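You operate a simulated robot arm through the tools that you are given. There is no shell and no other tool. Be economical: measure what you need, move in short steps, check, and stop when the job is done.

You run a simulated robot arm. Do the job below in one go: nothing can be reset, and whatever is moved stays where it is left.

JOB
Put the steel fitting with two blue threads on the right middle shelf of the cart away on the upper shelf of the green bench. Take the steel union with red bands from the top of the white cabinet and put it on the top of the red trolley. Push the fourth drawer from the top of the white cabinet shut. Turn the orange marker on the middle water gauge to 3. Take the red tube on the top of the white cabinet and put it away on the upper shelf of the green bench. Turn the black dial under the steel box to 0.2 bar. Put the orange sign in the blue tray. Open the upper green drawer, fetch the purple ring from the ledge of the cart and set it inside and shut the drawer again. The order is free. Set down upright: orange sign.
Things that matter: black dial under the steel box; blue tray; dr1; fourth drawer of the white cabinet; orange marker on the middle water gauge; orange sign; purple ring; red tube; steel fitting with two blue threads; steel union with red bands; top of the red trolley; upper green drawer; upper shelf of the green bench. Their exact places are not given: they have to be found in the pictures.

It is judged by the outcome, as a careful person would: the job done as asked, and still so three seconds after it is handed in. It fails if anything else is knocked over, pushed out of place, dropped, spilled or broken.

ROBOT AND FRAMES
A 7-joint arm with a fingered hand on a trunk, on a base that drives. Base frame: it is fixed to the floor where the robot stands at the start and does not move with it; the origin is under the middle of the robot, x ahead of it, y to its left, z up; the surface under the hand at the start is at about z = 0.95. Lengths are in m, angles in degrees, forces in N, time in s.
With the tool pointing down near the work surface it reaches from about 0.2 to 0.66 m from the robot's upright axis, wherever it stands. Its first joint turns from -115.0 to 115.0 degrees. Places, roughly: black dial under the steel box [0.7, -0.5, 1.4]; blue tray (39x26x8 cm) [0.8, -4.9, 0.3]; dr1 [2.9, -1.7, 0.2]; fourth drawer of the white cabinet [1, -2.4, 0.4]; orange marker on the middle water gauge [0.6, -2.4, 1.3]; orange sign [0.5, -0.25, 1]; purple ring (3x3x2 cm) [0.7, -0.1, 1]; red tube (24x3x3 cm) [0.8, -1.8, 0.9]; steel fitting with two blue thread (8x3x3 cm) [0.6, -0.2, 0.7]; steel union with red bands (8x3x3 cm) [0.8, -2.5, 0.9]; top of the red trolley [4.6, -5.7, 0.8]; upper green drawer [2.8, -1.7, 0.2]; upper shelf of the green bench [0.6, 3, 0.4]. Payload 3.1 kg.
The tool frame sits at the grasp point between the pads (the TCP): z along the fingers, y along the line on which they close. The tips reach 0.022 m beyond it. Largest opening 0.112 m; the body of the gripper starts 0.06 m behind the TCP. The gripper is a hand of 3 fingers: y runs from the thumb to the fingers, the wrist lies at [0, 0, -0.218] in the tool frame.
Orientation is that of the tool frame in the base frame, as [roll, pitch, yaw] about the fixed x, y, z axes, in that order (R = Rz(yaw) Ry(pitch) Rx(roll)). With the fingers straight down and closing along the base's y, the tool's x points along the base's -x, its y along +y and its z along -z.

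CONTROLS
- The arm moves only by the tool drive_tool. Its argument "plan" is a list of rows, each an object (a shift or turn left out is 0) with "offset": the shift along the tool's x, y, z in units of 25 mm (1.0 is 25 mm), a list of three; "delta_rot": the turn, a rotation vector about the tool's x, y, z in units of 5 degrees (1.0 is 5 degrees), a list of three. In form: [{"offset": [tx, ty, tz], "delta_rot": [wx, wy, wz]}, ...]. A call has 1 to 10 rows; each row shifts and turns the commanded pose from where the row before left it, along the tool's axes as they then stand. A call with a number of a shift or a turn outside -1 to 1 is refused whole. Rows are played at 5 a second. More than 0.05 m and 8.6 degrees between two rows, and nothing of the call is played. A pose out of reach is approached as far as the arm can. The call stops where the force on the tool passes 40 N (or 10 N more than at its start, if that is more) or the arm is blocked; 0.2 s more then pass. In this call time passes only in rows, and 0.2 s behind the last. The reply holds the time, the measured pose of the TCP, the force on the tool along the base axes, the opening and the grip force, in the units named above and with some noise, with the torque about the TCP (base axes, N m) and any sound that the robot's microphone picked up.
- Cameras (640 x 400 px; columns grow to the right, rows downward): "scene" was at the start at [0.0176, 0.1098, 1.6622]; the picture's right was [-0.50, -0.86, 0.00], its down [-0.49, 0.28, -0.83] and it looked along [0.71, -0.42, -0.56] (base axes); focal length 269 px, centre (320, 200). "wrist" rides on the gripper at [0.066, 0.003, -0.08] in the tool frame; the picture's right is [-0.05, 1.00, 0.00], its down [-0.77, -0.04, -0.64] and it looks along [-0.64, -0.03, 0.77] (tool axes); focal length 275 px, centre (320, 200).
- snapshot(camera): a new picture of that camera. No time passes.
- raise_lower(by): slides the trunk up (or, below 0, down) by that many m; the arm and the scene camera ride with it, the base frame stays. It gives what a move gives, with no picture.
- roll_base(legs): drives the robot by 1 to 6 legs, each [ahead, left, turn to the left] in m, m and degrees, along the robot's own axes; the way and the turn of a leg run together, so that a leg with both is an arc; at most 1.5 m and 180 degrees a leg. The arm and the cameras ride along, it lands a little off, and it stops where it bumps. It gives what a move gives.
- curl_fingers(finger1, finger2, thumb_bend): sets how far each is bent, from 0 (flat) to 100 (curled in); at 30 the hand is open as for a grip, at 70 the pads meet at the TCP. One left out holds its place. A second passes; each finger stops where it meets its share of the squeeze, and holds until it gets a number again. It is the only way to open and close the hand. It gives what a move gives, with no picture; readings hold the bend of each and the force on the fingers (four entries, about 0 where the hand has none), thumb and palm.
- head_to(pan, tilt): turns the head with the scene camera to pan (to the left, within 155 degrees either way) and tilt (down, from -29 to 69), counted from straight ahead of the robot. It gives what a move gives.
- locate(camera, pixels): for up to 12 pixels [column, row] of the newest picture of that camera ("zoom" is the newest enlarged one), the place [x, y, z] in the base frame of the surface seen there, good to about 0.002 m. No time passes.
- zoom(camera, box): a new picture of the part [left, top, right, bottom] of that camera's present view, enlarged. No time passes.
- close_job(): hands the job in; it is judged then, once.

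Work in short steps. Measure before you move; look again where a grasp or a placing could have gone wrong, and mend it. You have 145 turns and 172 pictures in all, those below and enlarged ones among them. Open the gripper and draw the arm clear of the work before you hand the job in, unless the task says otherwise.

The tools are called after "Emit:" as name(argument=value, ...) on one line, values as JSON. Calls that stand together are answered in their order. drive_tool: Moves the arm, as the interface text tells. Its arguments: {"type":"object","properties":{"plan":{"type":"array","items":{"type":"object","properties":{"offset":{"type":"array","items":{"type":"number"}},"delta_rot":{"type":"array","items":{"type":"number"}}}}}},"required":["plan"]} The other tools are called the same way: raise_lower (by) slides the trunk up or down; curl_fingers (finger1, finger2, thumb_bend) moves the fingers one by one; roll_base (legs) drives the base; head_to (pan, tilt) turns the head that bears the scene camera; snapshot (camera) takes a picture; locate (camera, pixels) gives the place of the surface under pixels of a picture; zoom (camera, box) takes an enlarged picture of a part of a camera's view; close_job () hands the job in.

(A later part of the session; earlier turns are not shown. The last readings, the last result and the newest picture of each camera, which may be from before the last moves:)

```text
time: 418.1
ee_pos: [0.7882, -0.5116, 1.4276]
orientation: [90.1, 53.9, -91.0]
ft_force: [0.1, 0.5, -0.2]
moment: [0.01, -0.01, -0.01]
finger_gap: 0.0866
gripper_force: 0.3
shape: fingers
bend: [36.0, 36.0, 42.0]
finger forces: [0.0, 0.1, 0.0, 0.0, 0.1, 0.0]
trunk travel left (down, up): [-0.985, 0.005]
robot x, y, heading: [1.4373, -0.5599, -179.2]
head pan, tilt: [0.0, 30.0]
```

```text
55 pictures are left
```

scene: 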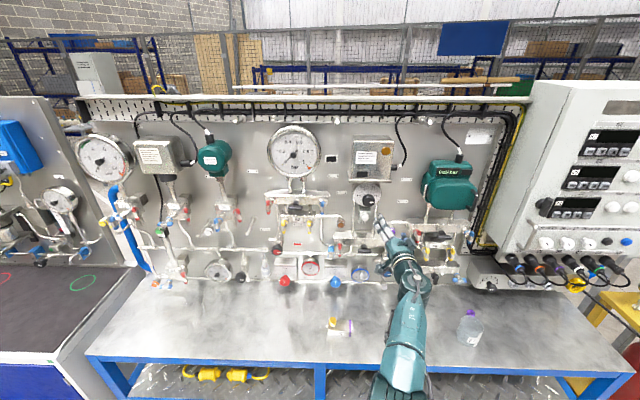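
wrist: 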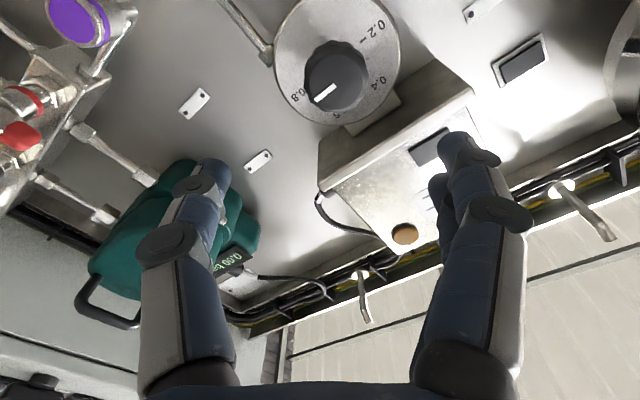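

Now left 0.014 by base and advance 0.1 m with the arm, then look.

Emit:
roll_base(legs=[[0, 0.014, 0]])

Emit:
drive_tool(plan=[{"offset": [0, 0, 0.8]}, {"offset": [0, 0, 0.8]}])

Emit:
snapshot(camera="wrist")

Emit:
locate(camera="wrist", pixels=[[320, 110], [340, 110], [320, 130], [340, 130], [330, 95]])

```text
time: 418.9
ee_pos: [0.7853, -0.5228, 1.4269]
orientation: [90.2, 53.7, -90.7]
ft_force: [0.6, -0.7, -0.2]
moment: [0.0, -0.01, 0.04]
finger_gap: 0.0864
gripper_force: 0.0
shape: fingers
bend: [36.0, 36.0, 42.0]
finger forces: [0.1, 0.1, 0.0, 0.0, 0.0, 0.1]
trunk travel left (down, up): [-0.985, 0.005]
robot x, y, heading: [1.4385, -0.5755, -179.3]
head pan, tilt: [0.0, 30.0]
```

```text
time: 419.4
ee_pos: [0.7454, -0.5237, 1.4261]
orientation: [90.3, 53.7, -90.8]
ft_force: [0.1, -0.7, 0.0]
moment: [0.0, -0.01, 0.02]
finger_gap: 0.0863
gripper_force: 0.1
shape: fingers
bend: [36.0, 36.0, 42.0]
finger forces: [0.1, 0.0, 0.0, 0.0, 0.1, 0.0]
trunk travel left (down, up): [-0.985, 0.005]
robot x, y, heading: [1.4406, -0.5718, -179.2]
head pan, tilt: [0.0, 30.0]
```

```text
54 pictures are left
```

wrist: 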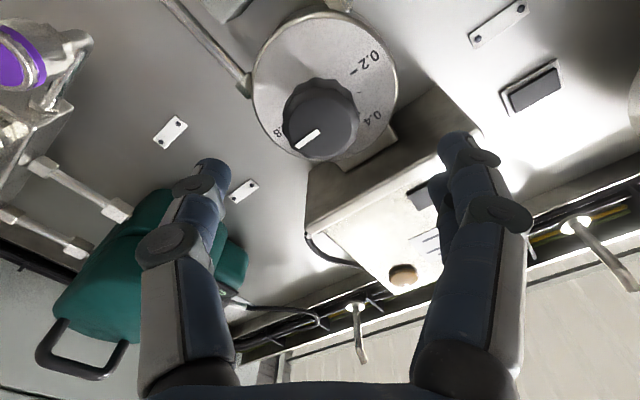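

```text
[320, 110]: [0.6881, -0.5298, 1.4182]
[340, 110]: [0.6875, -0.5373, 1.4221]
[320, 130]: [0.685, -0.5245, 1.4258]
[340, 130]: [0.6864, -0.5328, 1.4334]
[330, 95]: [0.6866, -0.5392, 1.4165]
```

Knob centre ≈ (−0.526,1.427): aligned. Advance 60 mm and close.

Emit:
drive_tool(plan=[{"offset": [0, 0, 0.8]}, {"offset": [0, 0.05, 0.8]}, {"offset": [0, 0.05, 0.8]}])

Emit:
curl_fingers(finger1=64, finger2=64, thumb_bend=64)

Emit:
snapshot(camera="wrist")

```text
time: 420.2
ee_pos: [0.6856, -0.5257, 1.4287]
orientation: [90.2, 53.8, -90.8]
ft_force: [-0.8, -0.5, -0.2]
moment: [-0.02, 0.0, -0.01]
finger_gap: 0.0867
gripper_force: 0.2
shape: fingers
bend: [36.0, 36.0, 42.0]
finger forces: [0.1, 0.0, 0.1, 0.1, 0.1, 0.1]
trunk travel left (down, up): [-0.985, 0.005]
robot x, y, heading: [1.4411, -0.577, -178.9]
head pan, tilt: [0.0, 30.0]
```

```text
time: 421.2
ee_pos: [0.685, -0.5252, 1.428]
orientation: [90.3, 53.9, -90.8]
ft_force: [-2.6, 3.6, -1.7]
moment: [0.04, -0.02, -0.09]
finger_gap: 0.035
gripper_force: 7.6
shape: fingers
bend: [59.0, 60.0, 60.0]
finger forces: [2.9, 2.5, 0.1, 0.0, 8.9, 0.0]
trunk travel left (down, up): [-0.985, 0.005]
robot x, y, heading: [1.4394, -0.5725, -179.1]
head pan, tilt: [0.0, 30.0]
```

```text
53 pictures are left
```

wrist: 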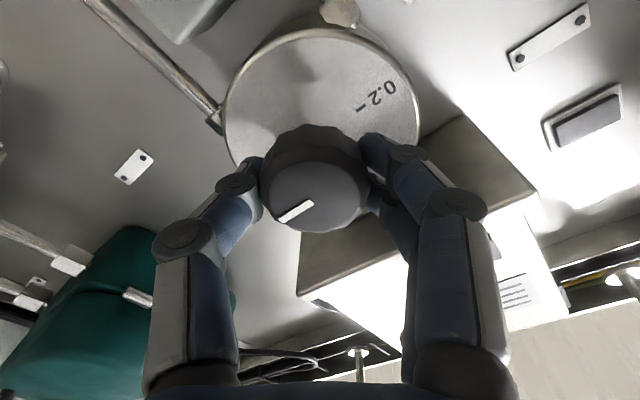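

Good grip. Squeeze a bit more and turn −150° in three calls, then check.

Emit:
curl_fingers(finger1=67, finger2=67, thumb_bend=66)

Emit:
drive_tool(plan=[{"delta_rot": [0, 0, -1]}, {"delta_rot": [0, 0, -1]}, {"delta_rot": [0, 0, -1]}, {"delta_rot": [0, 0, -1]}, {"delta_rot": [0, 0, -1]}, {"delta_rot": [0, 0, -1]}, {"delta_rot": [0, 0, -1]}, {"delta_rot": [0, 0, -1]}, {"delta_rot": [0, 0, -1]}, {"delta_rot": [0, 0, -1]}])

Emit:
drive_tool(plan=[{"delta_rot": [0, 0, -1]}, {"delta_rot": [0, 0, -1]}, {"delta_rot": [0, 0, -1]}, {"delta_rot": [0, 0, -1]}, {"delta_rot": [0, 0, -1]}, {"delta_rot": [0, 0, -1]}, {"delta_rot": [0, 0, -1]}, {"delta_rot": [0, 0, -1]}, {"delta_rot": [0, 0, -1]}, {"delta_rot": [0, 0, -1]}])

Emit:
drive_tool(plan=[{"delta_rot": [0, 0, -1]}, {"delta_rot": [0, 0, -1]}, {"delta_rot": [0, 0, -1]}, {"delta_rot": [0, 0, -1]}, {"delta_rot": [0, 0, -1]}, {"delta_rot": [0, 0, -1]}, {"delta_rot": [0, 0, -1]}, {"delta_rot": [0, 0, -1]}, {"delta_rot": [0, 0, -1]}, {"delta_rot": [0, 0, -1]}])

Emit:
snapshot(camera="wrist")

```text
time: 422.2
ee_pos: [0.684, -0.5242, 1.4269]
orientation: [90.3, 53.8, -90.8]
ft_force: [-3.2, 2.9, -0.6]
moment: [0.02, -0.06, -0.1]
finger_gap: 0.0346
gripper_force: 9.7
shape: fingers
bend: [60.0, 61.0, 60.0]
finger forces: [4.6, 4.3, 0.1, 0.0, 10.8, 0.0]
trunk travel left (down, up): [-0.985, 0.005]
robot x, y, heading: [1.4383, -0.5738, -179.3]
head pan, tilt: [0.0, 30.0]
```

```text
time: 424.4
ee_pos: [0.6853, -0.5271, 1.4275]
orientation: [-91.0, 76.1, 88.0]
ft_force: [-0.8, 0.6, -3.6]
moment: [-0.08, -0.05, -0.07]
finger_gap: 0.0341
gripper_force: 9.2
shape: fingers
bend: [60.0, 61.0, 61.0]
finger forces: [5.8, 3.9, 0.1, 0.0, 8.9, 0.1]
trunk travel left (down, up): [-0.985, 0.005]
robot x, y, heading: [1.4418, -0.5734, -178.8]
head pan, tilt: [0.0, 30.0]
```

```text
time: 426.6
ee_pos: [0.6857, -0.5264, 1.4265]
orientation: [-90.3, 26.1, 88.9]
ft_force: [-3.1, 0.8, -6.1]
moment: [-0.05, -0.02, -0.06]
finger_gap: 0.0344
gripper_force: 9.4
shape: fingers
bend: [59.0, 60.0, 61.0]
finger forces: [6.8, 5.4, 0.1, 0.0, 7.4, 0.0]
trunk travel left (down, up): [-0.985, 0.005]
robot x, y, heading: [1.4385, -0.5718, -178.9]
head pan, tilt: [0.0, 30.0]
```

```text
time: 428.9
ee_pos: [0.6832, -0.5276, 1.4271]
orientation: [-90.2, -23.9, 89.1]
ft_force: [-2.2, 0.4, -8.0]
moment: [-0.12, -0.1, 0.04]
finger_gap: 0.034
gripper_force: 10.4
shape: fingers
bend: [58.0, 59.0, 62.0]
finger forces: [6.7, 7.2, 0.0, 0.0, 6.7, 0.0]
trunk travel left (down, up): [-0.985, 0.005]
robot x, y, heading: [1.4386, -0.5726, -179.1]
head pan, tilt: [0.0, 30.0]
```

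```text
52 pictures are left
```

wrist: 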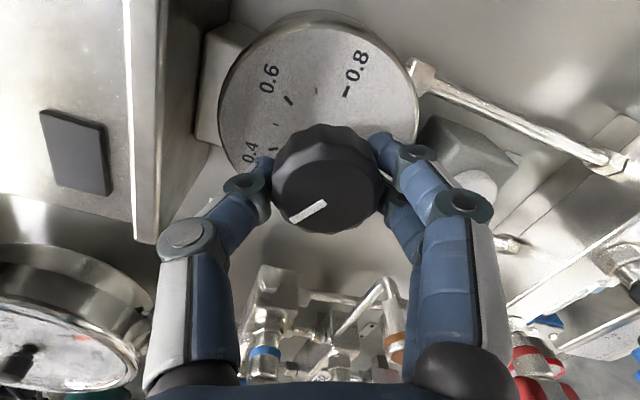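

Line moved with the hand; 30° remain. Turn and zoom the scene.

Emit:
drive_tool(plan=[{"delta_rot": [0, 0, -1]}, {"delta_rot": [0, 0, -1]}, {"delta_rot": [0, 0, -1]}, {"delta_rot": [0, 0, -1]}, {"delta_rot": [0, 0, -1]}, {"delta_rot": [0, 0, -0.9]}])

Emit:
zoom(camera="scene", box=[328, 180, 408, 230])

Emit:
zoom(camera="wrist", box=[200, 0, 440, 240])

```text
time: 430.2
ee_pos: [0.6836, -0.5273, 1.426]
orientation: [-90.4, -53.4, 89.4]
ft_force: [-1.4, -0.8, -12.5]
moment: [-0.04, -0.18, 0.08]
finger_gap: 0.0334
gripper_force: 10.2
shape: fingers
bend: [58.0, 59.0, 63.0]
finger forces: [5.6, 8.6, 0.0, 0.0, 6.7, 0.0]
trunk travel left (down, up): [-0.985, 0.005]
robot x, y, heading: [1.44, -0.5712, -178.9]
head pan, tilt: [0.0, 30.0]
```

```text
8.00 times, centred on (368, 205) of scene
```

zoom: 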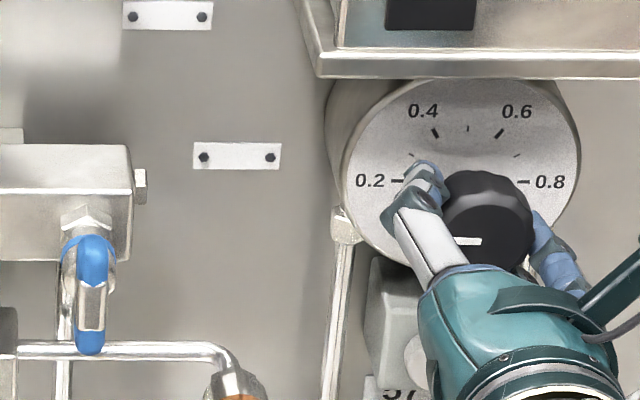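

```text
1.67 times, centred on (320, 120) of wrist
```

zoom: 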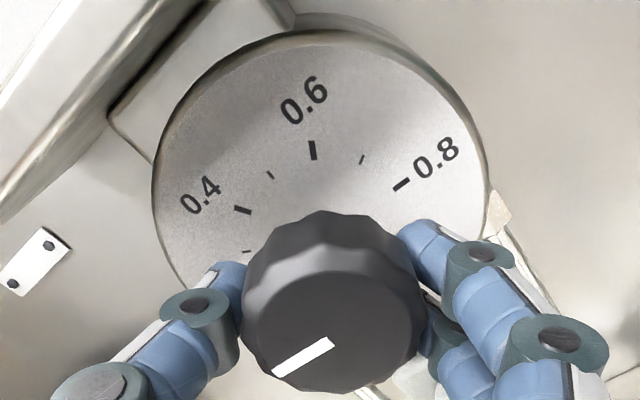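

Pointer now horizontal to the left = 0.2. Release and back off, then verify; also look at the cart top for the ring.

Emit:
curl_fingers(finger1=36, finger2=36, thumb_bend=36)

Emit:
drive_tool(plan=[{"offset": [0, 0, -1]}, {"offset": [0, 0, -1]}, {"offset": [0, 0, -1]}])

Emit:
roll_base(legs=[[-0.2, 0, 0]])

Emit:
head_to(pan=-8, tilt=33)

Emit:
snapshot(camera="scene")

```text
time: 431.2
ee_pos: [0.6867, -0.5263, 1.4278]
orientation: [-90.2, -53.5, 89.2]
ft_force: [0.4, 0.0, -0.4]
moment: [0.0, 0.01, 0.03]
finger_gap: 0.0946
gripper_force: 0.1
shape: fingers
bend: [36.0, 36.0, 36.0]
finger forces: [0.0, 0.0, 0.0, 0.0, 0.0, 0.1]
trunk travel left (down, up): [-0.985, 0.005]
robot x, y, heading: [1.4433, -0.575, -179.2]
head pan, tilt: [0.0, 30.0]
```

```text
time: 432.1
ee_pos: [0.7656, -0.5284, 1.4297]
orientation: [-90.1, -53.3, 89.1]
ft_force: [-0.1, 0.4, 0.7]
moment: [0.01, 0.01, 0.01]
finger_gap: 0.0946
gripper_force: 0.0
shape: fingers
bend: [36.0, 36.0, 36.0]
finger forces: [0.0, 0.1, 0.0, 0.1, 0.1, 0.0]
trunk travel left (down, up): [-0.985, 0.005]
robot x, y, heading: [1.4365, -0.5789, -178.7]
head pan, tilt: [0.0, 30.0]
```

```text
time: 433.6
ee_pos: [0.9632, -0.5227, 1.427]
orientation: [-90.3, -53.4, 89.0]
ft_force: [-0.3, -0.2, -0.2]
moment: [0.02, -0.01, 0.03]
finger_gap: 0.0946
gripper_force: 0.0
shape: fingers
bend: [36.0, 36.0, 36.0]
finger forces: [0.0, 0.0, 0.0, 0.0, 0.1, 0.0]
trunk travel left (down, up): [-0.985, 0.005]
robot x, y, heading: [1.6437, -0.5725, -179.3]
head pan, tilt: [0.0, 30.0]
```

```text
time: 434.3
ee_pos: [0.9666, -0.5231, 1.4284]
orientation: [-90.0, -53.4, 88.8]
ft_force: [-0.2, 0.0, -0.2]
moment: [0.02, 0.05, -0.05]
finger_gap: 0.0948
gripper_force: 0.0
shape: fingers
bend: [36.0, 36.0, 36.0]
finger forces: [0.0, 0.0, 0.0, 0.1, 0.0, 0.0]
trunk travel left (down, up): [-0.985, 0.005]
robot x, y, heading: [1.642, -0.5718, -179.0]
head pan, tilt: [-8.0, 33.0]
```

```text
49 pictures are left
```

scene: 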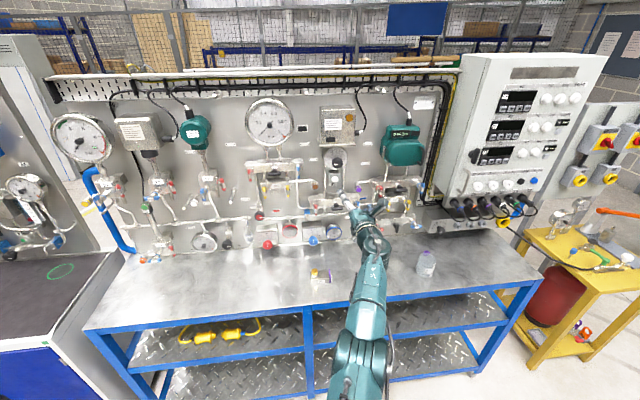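

Zoom on the dial to verify, and on the beaker/ledge region for the purple ring.

Emit:
zoom(camera="scene", box=[310, 140, 358, 170])

Emit:
zoom(camera="scene", box=[400, 210, 480, 290])

Emit:
locate(camera="scene", pixels=[[425, 252], [427, 258], [422, 252], [427, 268], [330, 277], [425, 275]])

```text
13.33 times, centred on (334, 155) of scene
```

zoom: 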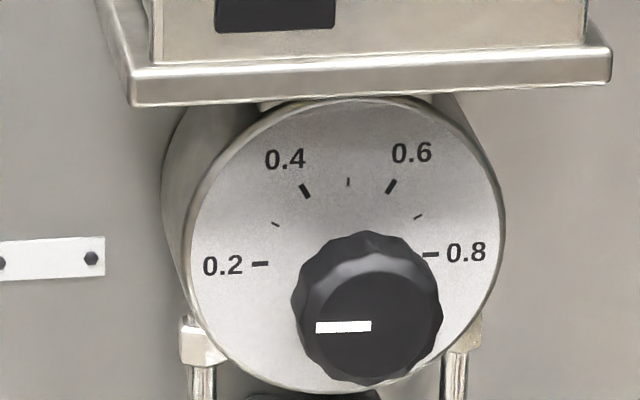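

```text
5.00 times, centred on (440, 250) of scene
```

zoom: 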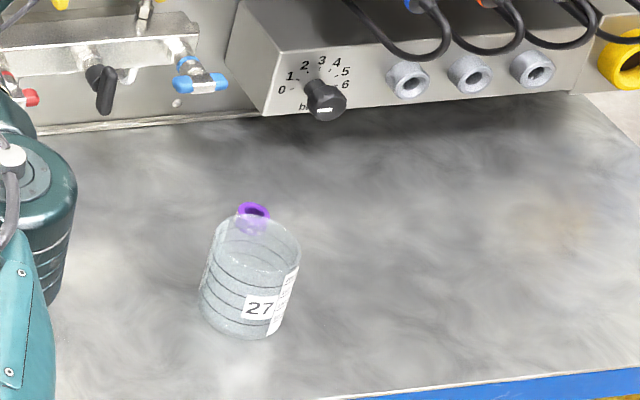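

```text
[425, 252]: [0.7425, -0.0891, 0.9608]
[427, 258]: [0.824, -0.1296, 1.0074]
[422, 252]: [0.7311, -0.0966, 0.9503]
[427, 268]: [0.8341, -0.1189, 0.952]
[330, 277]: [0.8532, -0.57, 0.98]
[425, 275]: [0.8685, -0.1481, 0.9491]
```

Dial is at 0.2. The purple ring stands behind the beaker at ≈(0.745,−0.088,0.95–0.97). I turn the hand (camera side up) and pitch it downward while retreating.

Emit:
drive_tool(plan=[{"delta_rot": [0, 0, -1]}, {"delta_rot": [0, 0, -1]}, {"delta_rot": [0, 0, -1]}, {"delta_rot": [0, 0, -1]}, {"delta_rot": [0, 0, -1]}, {"delta_rot": [0, 0, -1]}, {"delta_rot": [0, 0, -1]}, {"delta_rot": [0, 0, -0.4]}])

Emit:
drive_tool(plan=[{"offset": [-0.32, 0, -0.4], "delta_rot": [0, -1, 0]}, {"offset": [-0.354, 0, -0.37], "delta_rot": [0, -1, 0]}, {"offset": [-0.384, 0, -0.338], "delta_rot": [0, -1, 0]}, {"offset": [-0.413, 0, -0.303], "delta_rot": [0, -1, 0]}, {"offset": [-0.438, 0, -0.267], "delta_rot": [0, -1, 0]}, {"offset": [-0.459, 0, -0.228], "delta_rot": [0, -1, 0]}, {"offset": [-0.477, 0, -0.186], "delta_rot": [0, -1, 0]}, {"offset": [-0.491, 0, -0.144], "delta_rot": [0, -1, 0]}, {"offset": [-0.502, 0, -0.1], "delta_rot": [0, -1, 0]}])

Emit:
drive_tool(plan=[{"offset": [-0.509, 0, -0.057], "delta_rot": [0, -1, 0]}, {"offset": [-0.512, 0, -0.012], "delta_rot": [0, -1, 0]}, {"offset": [-0.512, 0, 0.033], "delta_rot": [0, -1, 0]}, {"offset": [-0.506, 0, 0.077], "delta_rot": [0, -1, 0]}, {"offset": [-0.498, 0, 0.121], "delta_rot": [0, -1, 0]}, {"offset": [-0.485, 0, 0.164], "delta_rot": [0, -1, 0]}, {"offset": [-0.469, 0, 0.205], "delta_rot": [0, -1, 0]}, {"offset": [-0.45, 0, 0.246], "delta_rot": [0, -1, 0]}, {"offset": [-0.426, 0, 0.284], "delta_rot": [0, -1, 0]}])

Emit:
head_to(pan=-10, tilt=40)

Emit:
snapshot(camera="scene")

```text
time: 436.1
ee_pos: [0.9663, -0.5222, 1.4344]
orientation: [154.3, -89.3, -155.6]
ft_force: [0.2, 0.2, -0.2]
moment: [0.0, -0.04, -0.01]
finger_gap: 0.0946
gripper_force: 0.0
shape: fingers
bend: [36.0, 36.0, 36.0]
finger forces: [0.0, 0.0, 0.0, 0.1, 0.0, 0.0]
out of reach, approached as far as the arm can: row 8
trunk travel left (down, up): [-0.985, 0.005]
robot x, y, heading: [1.643, -0.5711, -179.2]
head pan, tilt: [-8.0, 33.0]
```

```text
time: 438.1
ee_pos: [1.0557, -0.5251, 1.3612]
orientation: [179.5, -44.7, 179.3]
ft_force: [0.1, 0.4, -0.5]
moment: [0.03, -0.01, -0.02]
finger_gap: 0.0947
gripper_force: 0.0
shape: fingers
bend: [36.0, 36.0, 36.0]
finger forces: [0.1, 0.0, 0.1, 0.0, 0.1, 0.1]
trunk travel left (down, up): [-0.985, 0.005]
robot x, y, heading: [1.6385, -0.575, -179.2]
head pan, tilt: [-8.0, 33.0]
```

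```text
time: 440.1
ee_pos: [1.1622, -0.4926, 1.3003]
orientation: [-180.0, -17.9, 178.9]
ft_force: [0.1, -0.7, -0.2]
moment: [-0.02, 0.03, -0.02]
finger_gap: 0.0946
gripper_force: 0.1
shape: fingers
bend: [36.0, 36.0, 36.0]
finger forces: [0.1, 0.0, 0.0, 0.1, 0.0, 0.0]
out of reach, approached as far as the arm can: row 5, 6, 7, 8, 9
trunk travel left (down, up): [-0.985, 0.005]
robot x, y, heading: [1.6436, -0.5709, -179.4]
head pan, tilt: [-8.0, 33.0]
```

```text
time: 440.8
ee_pos: [1.1615, -0.4934, 1.3011]
orientation: [180.0, -17.7, 178.9]
ft_force: [1.0, 0.8, -0.4]
moment: [0.0, -0.01, -0.01]
finger_gap: 0.0946
gripper_force: 0.2
shape: fingers
bend: [36.0, 36.0, 36.0]
finger forces: [0.0, 0.0, 0.0, 0.0, 0.0, 0.0]
trunk travel left (down, up): [-0.985, 0.005]
robot x, y, heading: [1.6441, -0.5757, -179.2]
head pan, tilt: [-10.0, 40.0]
```

```text
46 pictures are left
```

scene: 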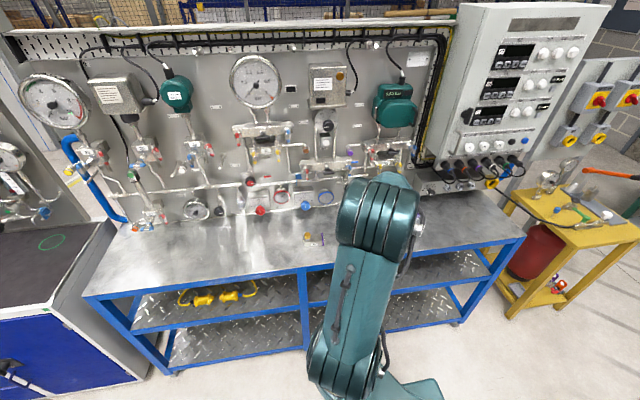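

Hand is 18° short of vertical; lower the arm 0.1 m and finish the turn, then move the base toward the ring.

Emit:
drive_tool(plan=[{"offset": [-0.3, 0, 0.9]}, {"offset": [-0.3, 0, 0.9]}, {"offset": [-0.3, 0, 0.9], "delta_rot": [0, -0.8, 0]}, {"offset": [-0.2, 0, 0.9], "delta_rot": [0, -0.9, 0]}, {"offset": [-0.1, 0, 0.9], "delta_rot": [0, -0.9, 0]}, {"delta_rot": [0, -0.9, 0]}])

Emit:
roll_base(legs=[[0, -0.42, -0.8], [0.2, 0, 0]])

Emit:
snapshot(camera="wrist")

Emit:
snapshot(camera="scene")

```text
time: 442.2
ee_pos: [1.2166, -0.4762, 1.2111]
orientation: [-180.0, -8.9, 178.8]
ft_force: [0.3, -0.4, -0.4]
moment: [0.03, -0.02, 0.0]
finger_gap: 0.0946
gripper_force: 0.1
shape: fingers
bend: [36.0, 36.0, 36.0]
finger forces: [0.0, 0.0, 0.0, 0.0, 0.0, 0.0]
out of reach, approached as far as the arm can: row 1, 3, 4, 5, 6
trunk travel left (down, up): [-0.985, 0.005]
robot x, y, heading: [1.6417, -0.5697, -179.2]
head pan, tilt: [-10.0, 40.0]
```

```text
time: 446.0
ee_pos: [1.0151, -0.0573, 1.2135]
orientation: [179.9, -9.1, 178.3]
ft_force: [0.8, 0.1, -0.1]
moment: [-0.02, 0.02, 0.0]
finger_gap: 0.0947
gripper_force: 0.0
shape: fingers
bend: [36.0, 36.0, 36.0]
finger forces: [0.0, 0.0, 0.0, 0.0, 0.1, 0.1]
trunk travel left (down, up): [-0.985, 0.005]
robot x, y, heading: [1.4363, -0.159, -180.0]
head pan, tilt: [-10.0, 40.0]
```

```text
45 pictures are left
```

wrist: 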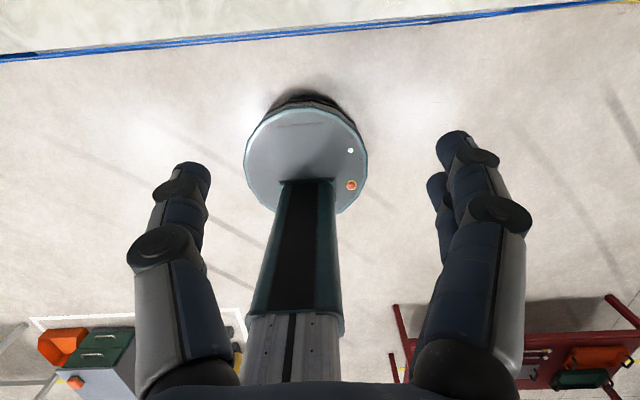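

```text
44 pictures are left
```

scene: 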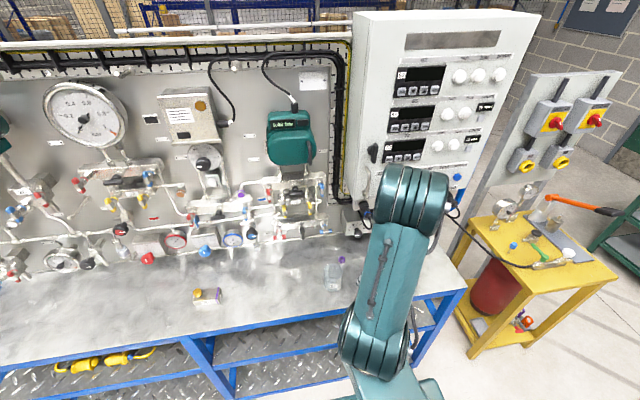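

Ring visible at (341,260) behind the beaker (332,278). Measure both.

Emit:
zoom(camera="scene", box=[312, 245, 368, 300])

Emit:
locate(camera="scene", pixels=[[341, 259], [343, 262], [339, 262], [333, 268], [326, 266], [341, 268], [333, 291], [348, 262], [345, 235], [355, 255]])

```text
7.27 times, centred on (340, 272) of scene
```

zoom: 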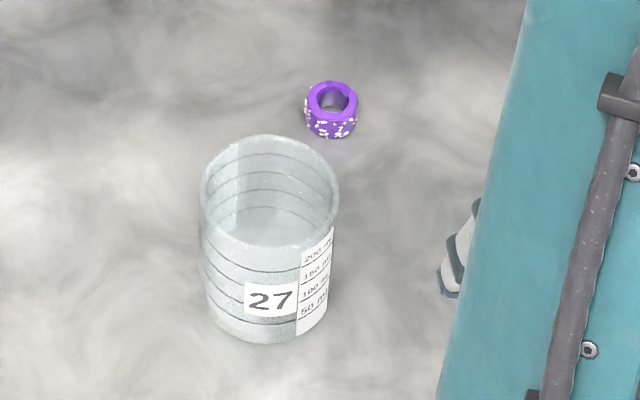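

```text
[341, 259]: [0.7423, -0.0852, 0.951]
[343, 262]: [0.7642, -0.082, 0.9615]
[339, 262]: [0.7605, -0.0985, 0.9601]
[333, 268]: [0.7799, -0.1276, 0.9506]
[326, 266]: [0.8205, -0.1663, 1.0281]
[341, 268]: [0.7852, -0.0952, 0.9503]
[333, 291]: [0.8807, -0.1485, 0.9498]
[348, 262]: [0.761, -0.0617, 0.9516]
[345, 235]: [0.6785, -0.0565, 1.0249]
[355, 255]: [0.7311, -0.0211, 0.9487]
```

Ring centre ≈ (0.748,−0.090), z 0.95–0.972; beaker ≈ (0.845,−0.142), r≈0.037, rim 1.03. Move over the ring at height.

Emit:
roll_base(legs=[[0.1, 0.033, 0]])

Emit:
drive_tool(plan=[{"offset": [0.95, 0, 0.15]}, {"offset": [0.95, 0, 0.15]}, {"offset": [0.95, 0, 0.15]}, {"offset": [0.95, 0, 0.15]}, {"offset": [0.95, 0, 0.15]}, {"offset": [0.95, 0, 0.15]}, {"offset": [0.95, 0, 0.15]}, {"delta_rot": [0, -0.9, 0]}, {"delta_rot": [0, -0.9, 0]}])

Emit:
snapshot(camera="wrist")

Emit:
snapshot(camera="scene")

```text
time: 447.1
ee_pos: [0.9141, -0.0908, 1.2117]
orientation: [179.9, -9.1, 178.3]
ft_force: [0.7, -0.4, -0.1]
moment: [-0.01, 0.0, 0.01]
finger_gap: 0.0945
gripper_force: 0.0
shape: fingers
bend: [36.0, 36.0, 36.0]
finger forces: [0.1, 0.0, 0.0, 0.1, 0.1, 0.0]
trunk travel left (down, up): [-0.985, 0.005]
robot x, y, heading: [1.3392, -0.1889, -180.1]
head pan, tilt: [-10.0, 40.0]
```

```text
time: 449.1
ee_pos: [0.8916, -0.0651, 1.203]
orientation: [-179.8, -9.1, 178.3]
ft_force: [-0.3, 0.1, 0.0]
moment: [-0.01, 0.02, -0.01]
finger_gap: 0.0945
gripper_force: 0.1
shape: fingers
bend: [36.0, 36.0, 36.0]
finger forces: [0.0, 0.0, 0.1, 0.1, 0.1, 0.0]
out of reach, approached as far as the arm can: row 1, 2, 3, 4, 5, 6, 7, 8, 9
trunk travel left (down, up): [-0.985, 0.005]
robot x, y, heading: [1.3363, -0.1904, -180.0]
head pan, tilt: [-10.0, 40.0]
```

```text
42 pictures are left
```

wrist: 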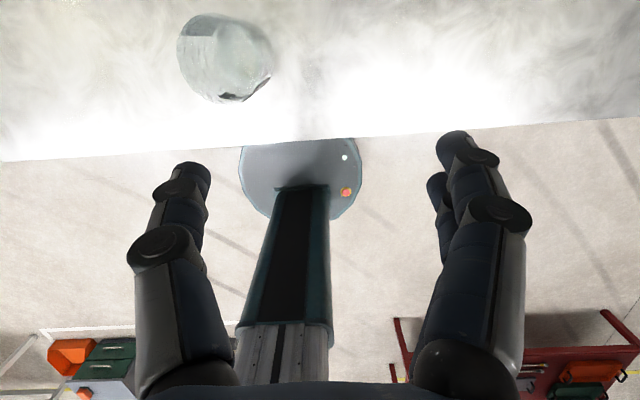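

```text
41 pictures are left
```

scene: 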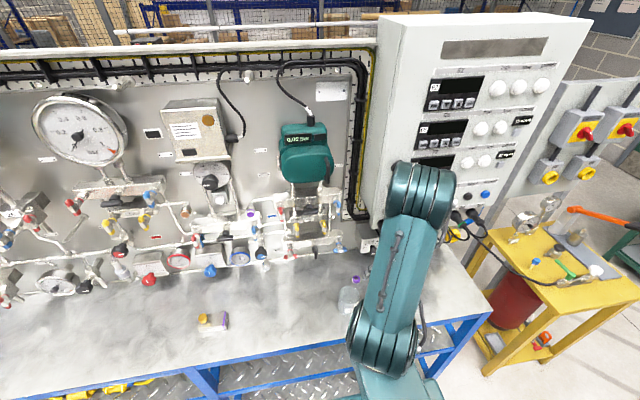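

The wrist is at a limit in this flipped attitude. I turn the hand +150° back to the normal side (tool x away from the beaker) at this height.

Emit:
drive_tool(plan=[{"delta_rot": [0, 0, 1]}, {"delta_rot": [0, 0, 1]}, {"delta_rot": [0, 0, 1]}, {"delta_rot": [0, 0, 1]}, {"delta_rot": [0, 0, 1]}, {"delta_rot": [0, 0, 1]}, {"delta_rot": [0, 0, 1]}, {"delta_rot": [0, 0, 1]}, {"delta_rot": [0, 0, 1]}, {"delta_rot": [0, 0, 1]}])

Emit:
drive_tool(plan=[{"delta_rot": [0, 0, 1]}, {"delta_rot": [0, 0, 1]}, {"delta_rot": [0, 0, 1]}, {"delta_rot": [0, 0, 1]}, {"delta_rot": [0, 0, 1]}, {"delta_rot": [0, 0, 1]}, {"delta_rot": [0, 0, 1]}, {"delta_rot": [0, 0, 1]}, {"delta_rot": [0, 0, 1]}, {"delta_rot": [0, 0, 1]}])

Emit:
drive_tool(plan=[{"delta_rot": [0, 0, 1]}, {"delta_rot": [0, 0, 1]}, {"delta_rot": [0, 0, 1]}, {"delta_rot": [0, 0, 1]}, {"delta_rot": [0, 0, 1]}, {"delta_rot": [0, 0, 1]}, {"delta_rot": [0, 0, 1]}, {"delta_rot": [0, 0, 1]}, {"delta_rot": [0, 0, 1]}, {"delta_rot": [0, 0, 1]}])

Emit:
snapshot(camera="wrist")

```text
time: 451.4
ee_pos: [0.8896, -0.0638, 1.2016]
orientation: [-172.8, -5.8, 127.9]
ft_force: [0.0, 0.6, -0.5]
moment: [0.0, 0.02, 0.03]
finger_gap: 0.0945
gripper_force: 0.2
shape: fingers
bend: [36.0, 36.0, 36.0]
finger forces: [0.1, 0.0, 0.0, 0.0, 0.1, 0.0]
trunk travel left (down, up): [-0.985, 0.005]
robot x, y, heading: [1.336, -0.1879, -179.7]
head pan, tilt: [-10.0, 40.0]
```

```text
time: 453.6
ee_pos: [0.8903, -0.0656, 1.2014]
orientation: [-170.9, 1.6, 78.4]
ft_force: [-0.6, 0.3, 0.5]
moment: [0.01, 0.0, -0.01]
finger_gap: 0.0948
gripper_force: 0.0
shape: fingers
bend: [36.0, 36.0, 36.0]
finger forces: [0.0, 0.1, 0.0, 0.1, 0.0, 0.0]
trunk travel left (down, up): [-0.985, 0.005]
robot x, y, heading: [1.3401, -0.1899, -179.5]
head pan, tilt: [-10.0, 40.0]
```

```text
time: 455.8
ee_pos: [0.8896, -0.0652, 1.2025]
orientation: [-175.5, 8.1, 28.6]
ft_force: [0.1, 0.6, -0.2]
moment: [-0.02, -0.02, 0.03]
finger_gap: 0.0946
gripper_force: 0.1
shape: fingers
bend: [36.0, 36.0, 36.0]
finger forces: [0.0, 0.0, 0.1, 0.0, 0.0, 0.1]
trunk travel left (down, up): [-0.985, 0.005]
robot x, y, heading: [1.3362, -0.1927, -179.7]
head pan, tilt: [-10.0, 40.0]
```

```text
40 pictures are left
```

wrist: 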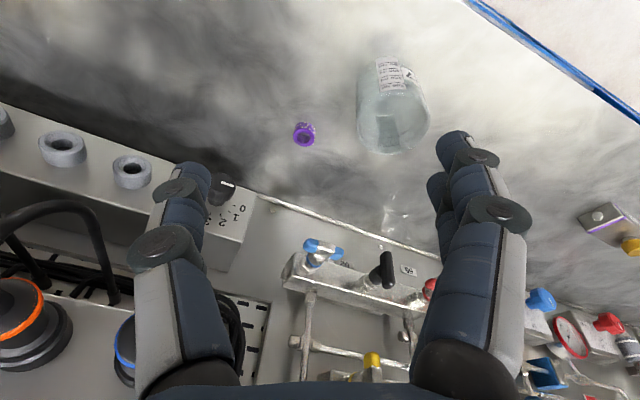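

I turn +28° more (closing along y), straighten the 9° tilt, and move over the ring.

Emit:
drive_tool(plan=[{"delta_rot": [0, 0, 0.95]}, {"delta_rot": [0, 0, 0.95]}, {"delta_rot": [0, 0, 0.95]}, {"delta_rot": [0, 0, 0.95]}, {"delta_rot": [0, 0, 0.95]}, {"delta_rot": [0, 0, 0.95]}, {"delta_rot": [0, 0.9, 0]}, {"delta_rot": [0, 0.9, 0]}])

Emit:
drive_tool(plan=[{"offset": [-0.95, 0.17, 0.3]}, {"offset": [-0.95, 0.17, 0.3]}, {"offset": [-0.95, 0.17, 0.3]}, {"offset": [-0.95, 0.17, 0.3]}, {"offset": [-0.95, 0.17, 0.3]}, {"offset": [-0.95, 0.17, 0.3]}])

Emit:
snapshot(camera="wrist")

Emit:
locate(camera="wrist", pixels=[[320, 140], [320, 160], [300, 150], [340, 150]])

```text
time: 457.6
ee_pos: [0.8912, -0.0649, 1.2022]
orientation: [-179.9, 9.2, -0.2]
ft_force: [0.3, -0.3, 0.3]
moment: [0.0, -0.01, 0.0]
finger_gap: 0.0947
gripper_force: 0.0
shape: fingers
bend: [36.0, 36.0, 36.0]
finger forces: [0.0, 0.0, 0.0, 0.1, 0.0, 0.0]
out of reach, approached as far as the arm can: row 7, 8
trunk travel left (down, up): [-0.985, 0.005]
robot x, y, heading: [1.3398, -0.1899, -179.8]
head pan, tilt: [-10.0, 40.0]
```

```text
time: 458.9
ee_pos: [0.8545, -0.0753, 1.175]
orientation: [179.9, 9.3, -0.2]
ft_force: [-0.6, 0.5, 0.1]
moment: [-0.02, 0.0, 0.0]
finger_gap: 0.0947
gripper_force: 0.0
shape: fingers
bend: [36.0, 36.0, 36.0]
finger forces: [0.0, 0.1, 0.0, 0.1, 0.1, 0.0]
out of reach, approached as far as the arm can: row 1, 2, 3, 4, 5, 6
trunk travel left (down, up): [-0.985, 0.005]
robot x, y, heading: [1.3362, -0.1931, -179.9]
head pan, tilt: [-10.0, 40.0]
```

```text
39 pictures are left
```

wrist: 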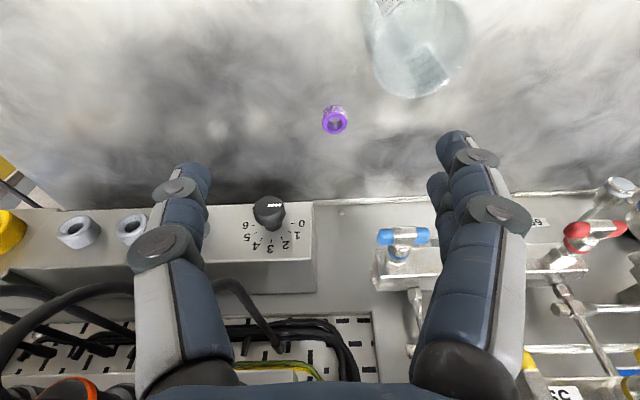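

```text
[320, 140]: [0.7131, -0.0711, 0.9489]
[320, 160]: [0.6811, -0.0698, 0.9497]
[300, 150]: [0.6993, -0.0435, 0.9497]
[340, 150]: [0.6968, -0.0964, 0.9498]
```

Reach is limited in this posture. I turn −90° (tool x to +y, the posture that worked at the cabinet), then try to straighten and extend.

Emit:
drive_tool(plan=[{"delta_rot": [0, 0, -1]}, {"delta_rot": [0, 0, -1]}, {"delta_rot": [0, 0, -1]}, {"delta_rot": [0, 0, -1]}, {"delta_rot": [0, 0, -1]}, {"delta_rot": [0, 0, -1]}, {"delta_rot": [0, 0, -1]}, {"delta_rot": [0, 0, -1]}, {"delta_rot": [0, 0, -1]}])

Emit:
drive_tool(plan=[{"delta_rot": [0, 0, -1]}, {"delta_rot": [0, 0, -1]}, {"delta_rot": [0, 0, -1]}, {"delta_rot": [0, 0, -1]}, {"delta_rot": [0, 0, -1]}, {"delta_rot": [0, 0, -1]}, {"delta_rot": [0, 0, -1]}, {"delta_rot": [0, 0, -1]}, {"delta_rot": [0, 0, -1]}])

Emit:
drive_tool(plan=[{"offset": [-0.6, 0.6, 0]}, {"offset": [-0.9, 0.6, 0]}, {"offset": [-0.9, 0.6, 0.3]}, {"offset": [-0.9, 0, 0.3]}, {"offset": [-0.9, 0, 0.3]}, {"delta_rot": [-1, 0, 0]}, {"delta_rot": [-0.8, 0, 0]}])

Emit:
drive_tool(plan=[{"offset": [0, -0.9, 0]}, {"offset": [0, -0.9, 0]}, {"offset": [0, -0.9, 0]}, {"offset": [0, -0.9, 0]}])

Emit:
snapshot(camera="scene")

```text
time: 460.9
ee_pos: [0.8564, -0.0761, 1.1751]
orientation: [-173.3, 6.6, 45.2]
ft_force: [0.1, -0.4, 0.2]
moment: [-0.01, 0.03, -0.01]
finger_gap: 0.0947
gripper_force: 0.1
shape: fingers
bend: [36.0, 36.0, 36.0]
finger forces: [0.0, 0.0, 0.1, 0.1, 0.1, 0.1]
trunk travel left (down, up): [-0.985, 0.005]
robot x, y, heading: [1.3405, -0.1933, -179.9]
head pan, tilt: [-10.0, 40.0]
```

```text
time: 462.9
ee_pos: [0.8567, -0.0761, 1.1756]
orientation: [-170.7, 0.0, 89.9]
ft_force: [-0.2, 0.0, -0.5]
moment: [-0.01, 0.0, -0.03]
finger_gap: 0.0948
gripper_force: 0.0
shape: fingers
bend: [36.0, 36.0, 36.0]
finger forces: [0.0, 0.0, 0.0, 0.0, 0.1, 0.1]
out of reach, approached as far as the arm can: row 8
trunk travel left (down, up): [-0.985, 0.005]
robot x, y, heading: [1.3352, -0.192, -179.6]
head pan, tilt: [-10.0, 40.0]
```

```text
time: 464.6
ee_pos: [0.8922, -0.1801, 1.1481]
orientation: [-172.8, -1.4, 89.6]
ft_force: [-0.5, -2.1, 0.2]
moment: [-0.01, -0.01, -0.03]
finger_gap: 0.0949
gripper_force: 0.2
shape: fingers
bend: [36.0, 36.0, 36.0]
finger forces: [0.1, 0.1, 0.1, 0.0, 0.0, 0.0]
out of reach, approached as far as the arm can: row 6, 7
trunk travel left (down, up): [-0.985, 0.005]
robot x, y, heading: [1.3374, -0.1913, -179.8]
head pan, tilt: [-10.0, 40.0]
```

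```text
time: 465.6
ee_pos: [0.8116, -0.1677, 1.1457]
orientation: [-178.3, -3.6, 88.9]
ft_force: [-0.3, -0.2, 0.2]
moment: [0.01, -0.02, 0.02]
finger_gap: 0.0947
gripper_force: 0.2
shape: fingers
bend: [36.0, 36.0, 36.0]
finger forces: [0.0, 0.1, 0.0, 0.1, 0.1, 0.0]
out of reach, approached as far as the arm can: row 1, 2, 3
trunk travel left (down, up): [-0.985, 0.005]
robot x, y, heading: [1.3357, -0.19, -180.0]
head pan, tilt: [-10.0, 40.0]
```

```text
38 pictures are left
```

scene: 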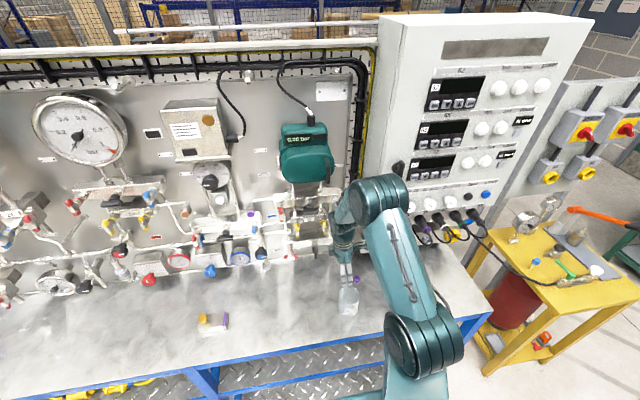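

Posture recovered: hand nearly vertical at (0.812,−0.168). Half-close, strafe right 0.078, extend 0.063 m, then look.

Emit:
curl_fingers(finger1=50, finger2=50, thumb_bend=50)

Emit:
roll_base(legs=[[0, -0.078, 0]])

Emit:
drive_tool(plan=[{"offset": [0, -0.8, 0], "delta_rot": [0, 0.4, 0]}, {"offset": [0, -0.8, 0], "delta_rot": [0, 0.3, 0]}, {"offset": [0, -0.9, 0]}])

Emit:
snapshot(camera="wrist")

Emit:
locate(camera="wrist", pixels=[[320, 120], [340, 120], [320, 100], [300, 120]])

```text
time: 466.6
ee_pos: [0.8137, -0.1673, 1.1455]
orientation: [-178.2, -3.5, 89.0]
ft_force: [-0.6, -0.2, -0.6]
moment: [0.02, -0.05, -0.01]
finger_gap: 0.0558
gripper_force: 0.0
shape: fingers
bend: [50.0, 50.0, 50.0]
finger forces: [0.0, 0.1, 0.1, 0.0, 0.1, 0.0]
trunk travel left (down, up): [-0.985, 0.005]
robot x, y, heading: [1.3409, -0.1928, -179.8]
head pan, tilt: [-10.0, 40.0]
```

```text
time: 467.6
ee_pos: [0.8119, -0.0922, 1.1451]
orientation: [-178.2, -3.8, 89.0]
ft_force: [-0.3, -0.1, 0.3]
moment: [-0.01, 0.0, -0.02]
finger_gap: 0.0558
gripper_force: 0.0
shape: fingers
bend: [50.0, 50.0, 50.0]
finger forces: [0.1, 0.0, 0.0, 0.1, 0.1, 0.0]
trunk travel left (down, up): [-0.985, 0.005]
robot x, y, heading: [1.34, -0.1167, -179.7]
head pan, tilt: [-10.0, 40.0]
```

```text
time: 468.2
ee_pos: [0.7867, -0.0914, 1.1506]
orientation: [-179.0, -7.2, 87.8]
ft_force: [19.9, -8.4, 10.9]
moment: [1.45, 1.83, -1.29]
finger_gap: 0.0559
gripper_force: 0.0
shape: fingers
bend: [50.0, 50.0, 50.0]
finger forces: [0.0, 0.0, 0.0, 0.0, 0.0, 0.1]
trunk travel left (down, up): [-0.985, 0.005]
robot x, y, heading: [1.3412, -0.1133, -179.7]
head pan, tilt: [-10.0, 40.0]
stopped in row 3: the force on the tool passed its limit at 72 N (the readings are from after the stop); the commanded pose is now the measured one
```

```text
37 pictures are left
```

wrist: 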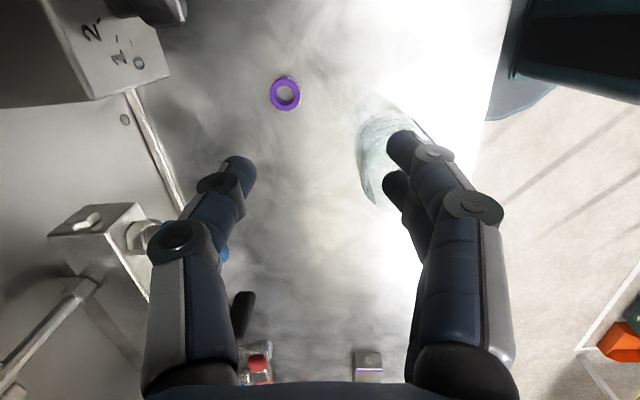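

```text
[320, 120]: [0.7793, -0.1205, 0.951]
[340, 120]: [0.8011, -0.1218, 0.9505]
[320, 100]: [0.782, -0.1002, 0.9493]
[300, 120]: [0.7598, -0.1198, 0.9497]
```

Contact with the big control box beside the ring probably. Back off 30 mm and measure the box's left/bottom/front edges.

Emit:
drive_tool(plan=[{"offset": [0, 0.6, 0]}, {"offset": [0, 0.8, 0]}, {"offset": [0, 0.8, 0]}])

Emit:
snapshot(camera="scene")

Emit:
locate(camera="scene", pixels=[[390, 50], [385, 100], [400, 100], [376, 150], [384, 172], [415, 205], [440, 205], [365, 195], [372, 215], [372, 240], [350, 262], [335, 190]])

```text
time: 469.0
ee_pos: [0.8323, -0.0911, 1.1454]
orientation: [-179.2, -7.1, 88.0]
ft_force: [0.3, -0.5, -0.2]
moment: [0.0, -0.02, 0.02]
finger_gap: 0.0554
gripper_force: 0.0
shape: fingers
bend: [50.0, 50.0, 50.0]
finger forces: [0.1, 0.0, 0.1, 0.0, 0.0, 0.0]
trunk travel left (down, up): [-0.985, 0.005]
robot x, y, heading: [1.339, -0.1158, -179.7]
head pan, tilt: [-10.0, 40.0]
```

```text
36 pictures are left
```

scene: 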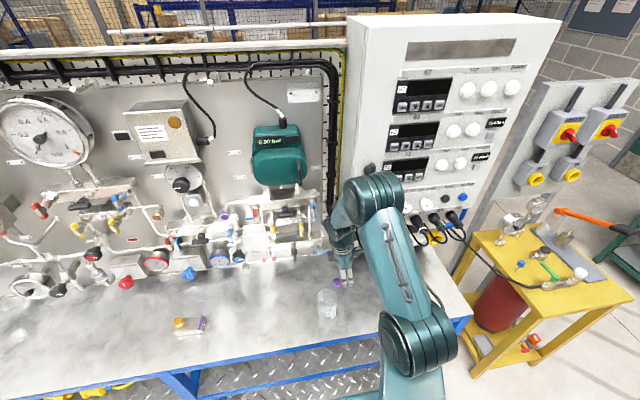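

```text
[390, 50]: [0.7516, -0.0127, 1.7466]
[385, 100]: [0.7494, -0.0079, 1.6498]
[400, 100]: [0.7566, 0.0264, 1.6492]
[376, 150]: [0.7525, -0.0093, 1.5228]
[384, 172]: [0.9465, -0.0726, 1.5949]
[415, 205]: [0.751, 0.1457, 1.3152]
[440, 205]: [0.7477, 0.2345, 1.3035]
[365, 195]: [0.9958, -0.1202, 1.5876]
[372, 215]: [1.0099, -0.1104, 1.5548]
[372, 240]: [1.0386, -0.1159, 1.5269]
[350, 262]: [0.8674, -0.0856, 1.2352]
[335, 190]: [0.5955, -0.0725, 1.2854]
```

The box front is x=0.75, left edge y≈−0.012; the wrist camera side must pass below/left of it. I turn the hand 23°, lower to z≈1.06 (above the beaker rim), then extend.

Emit:
drive_tool(plan=[{"delta_rot": [0, 0, 0.92]}, {"delta_rot": [0, 0, 0.92]}, {"delta_rot": [0, 0, 0.92]}, {"delta_rot": [0, 0, 0.92]}, {"delta_rot": [0, 0, 0.92]}])

Emit:
raise_lower(by=-0.08)

Emit:
drive_tool(plan=[{"offset": [-0.35, -0.75, 0]}, {"offset": [-0.35, -0.75, 0]}, {"offset": [-0.35, -0.75, 0]}, {"offset": [-0.33, -0.7, 0]}])

Emit:
snapshot(camera="wrist")

Emit:
locate(camera="wrist", pixels=[[320, 140], [320, 120], [300, 130], [340, 130]])

```text
time: 470.2
ee_pos: [0.8324, -0.0911, 1.145]
orientation: [-176.4, -6.2, 64.8]
ft_force: [0.7, 0.2, 0.3]
moment: [-0.02, 0.01, 0.02]
finger_gap: 0.0555
gripper_force: 0.0
shape: fingers
bend: [50.0, 50.0, 50.0]
finger forces: [0.1, 0.0, 0.0, 0.1, 0.1, 0.1]
trunk travel left (down, up): [-0.985, 0.005]
robot x, y, heading: [1.3394, -0.1172, -179.8]
head pan, tilt: [-10.0, 40.0]
```

```text
time: 471.4
ee_pos: [0.8338, -0.0909, 1.0652]
orientation: [-176.4, -6.2, 64.8]
ft_force: [0.3, -0.1, 0.5]
moment: [-0.03, -0.01, 0.0]
finger_gap: 0.0554
gripper_force: 0.0
shape: fingers
bend: [50.0, 50.0, 50.0]
finger forces: [0.0, 0.0, 0.0, 0.0, 0.0, 0.1]
trunk travel left (down, up): [-0.905, 0.085]
robot x, y, heading: [1.3394, -0.113, -179.6]
head pan, tilt: [-10.0, 40.0]
```

```text
time: 472.4
ee_pos: [0.7507, -0.0916, 1.0647]
orientation: [-176.5, -6.3, 64.8]
ft_force: [-0.5, -0.2, 0.1]
moment: [-0.02, -0.05, 0.0]
finger_gap: 0.0557
gripper_force: 0.1
shape: fingers
bend: [50.0, 50.0, 50.0]
finger forces: [0.1, 0.0, 0.1, 0.0, 0.0, 0.0]
trunk travel left (down, up): [-0.905, 0.085]
robot x, y, heading: [1.3415, -0.1147, -179.7]
head pan, tilt: [-10.0, 40.0]
```

```text
35 pictures are left
```

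wrist: 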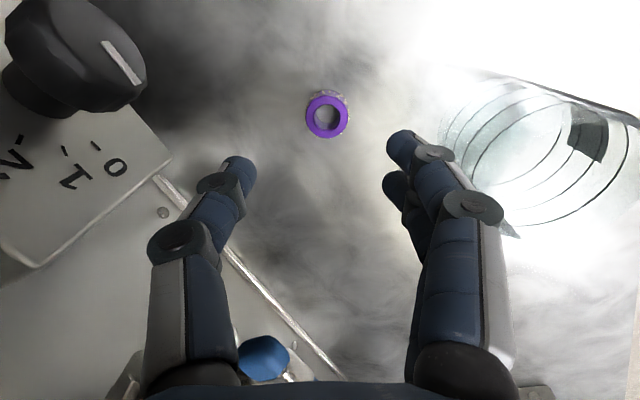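

```text
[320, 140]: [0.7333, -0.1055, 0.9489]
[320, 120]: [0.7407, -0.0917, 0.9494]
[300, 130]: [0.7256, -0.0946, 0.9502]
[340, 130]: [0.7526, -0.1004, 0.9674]
```

Ring centre ≈ (0.749,−0.089) – aligned within 3 mm. Narrow the fingers to 55 and descend by trunk 0.085; the beaker stays clear on the right.

Emit:
curl_fingers(finger1=55, finger2=55, thumb_bend=54)

Emit:
raise_lower(by=-0.05)

Emit:
raise_lower(by=-0.035)

Emit:
snapshot(camera="wrist")

```text
time: 473.4
ee_pos: [0.751, -0.0913, 1.0657]
orientation: [-176.5, -6.1, 64.8]
ft_force: [-0.1, 0.4, 1.1]
moment: [0.01, -0.01, 0.01]
finger_gap: 0.0429
gripper_force: 0.0
shape: fingers
bend: [55.0, 55.0, 54.0]
finger forces: [0.1, 0.1, 0.0, 0.1, 0.1, 0.0]
trunk travel left (down, up): [-0.905, 0.085]
robot x, y, heading: [1.3393, -0.1133, -180.0]
head pan, tilt: [-10.0, 40.0]
```

```text
time: 474.3
ee_pos: [0.751, -0.0907, 1.0156]
orientation: [-176.5, -6.2, 64.8]
ft_force: [-0.3, -0.6, 0.4]
moment: [-0.02, 0.04, 0.0]
finger_gap: 0.0428
gripper_force: 0.1
shape: fingers
bend: [55.0, 55.0, 54.0]
finger forces: [0.0, 0.0, 0.0, 0.0, 0.0, 0.0]
trunk travel left (down, up): [-0.855, 0.135]
robot x, y, heading: [1.3372, -0.1134, -179.7]
head pan, tilt: [-10.0, 40.0]
```

```text
time: 475.1
ee_pos: [0.7516, -0.0918, 0.9823]
orientation: [-176.3, -6.2, 64.9]
ft_force: [1.2, 1.4, 4.0]
moment: [-0.11, -0.15, 0.06]
finger_gap: 0.0431
gripper_force: 1.7
shape: fingers
bend: [55.0, 55.0, 54.0]
finger forces: [0.0, 4.4, 0.0, 0.1, 0.1, 0.1]
trunk travel left (down, up): [-0.82, 0.17]
robot x, y, heading: [1.3388, -0.1124, -179.6]
head pan, tilt: [-10.0, 40.0]
```

```text
34 pictures are left
```

wrist: 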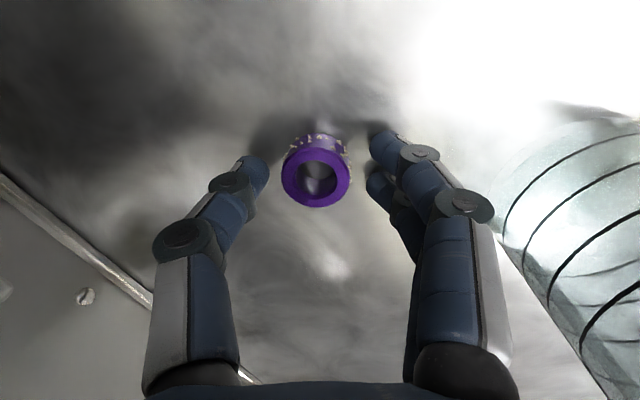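

Ring is between the fingers. Close, then lift by trunk.

Emit:
curl_fingers(finger1=72, finger2=72, thumb_bend=72)

Emit:
raise_lower(by=0.12)

Emit:
snapshot(camera="wrist")

```text
time: 476.1
ee_pos: [0.7506, -0.0919, 0.9806]
orientation: [-176.6, -6.2, 64.9]
ft_force: [1.4, 0.2, 0.5]
moment: [0.0, 0.0, 0.02]
finger_gap: 0.0195
gripper_force: 12.0
shape: fingers
bend: [67.0, 66.0, 65.0]
finger forces: [5.7, 6.4, 0.0, 0.1, 11.5, 0.0]
trunk travel left (down, up): [-0.82, 0.17]
robot x, y, heading: [1.3398, -0.1139, -179.6]
head pan, tilt: [-10.0, 40.0]
```

```text
time: 477.6
ee_pos: [0.7502, -0.0923, 1.1001]
orientation: [-176.5, -6.2, 64.9]
ft_force: [-0.3, 0.2, -1.5]
moment: [-0.01, 0.03, -0.05]
finger_gap: 0.0196
gripper_force: 11.8
shape: fingers
bend: [67.0, 66.0, 65.0]
finger forces: [5.7, 6.4, 0.1, 0.0, 11.5, 0.0]
trunk travel left (down, up): [-0.94, 0.05]
robot x, y, heading: [1.3356, -0.1146, -179.7]
head pan, tilt: [-10.0, 40.0]
```

```text
33 pictures are left
```

wrist: 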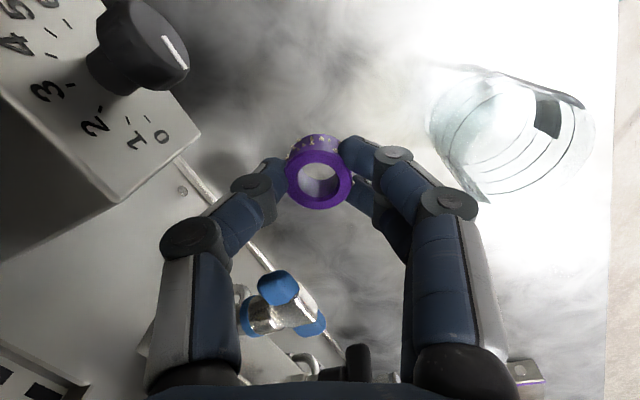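

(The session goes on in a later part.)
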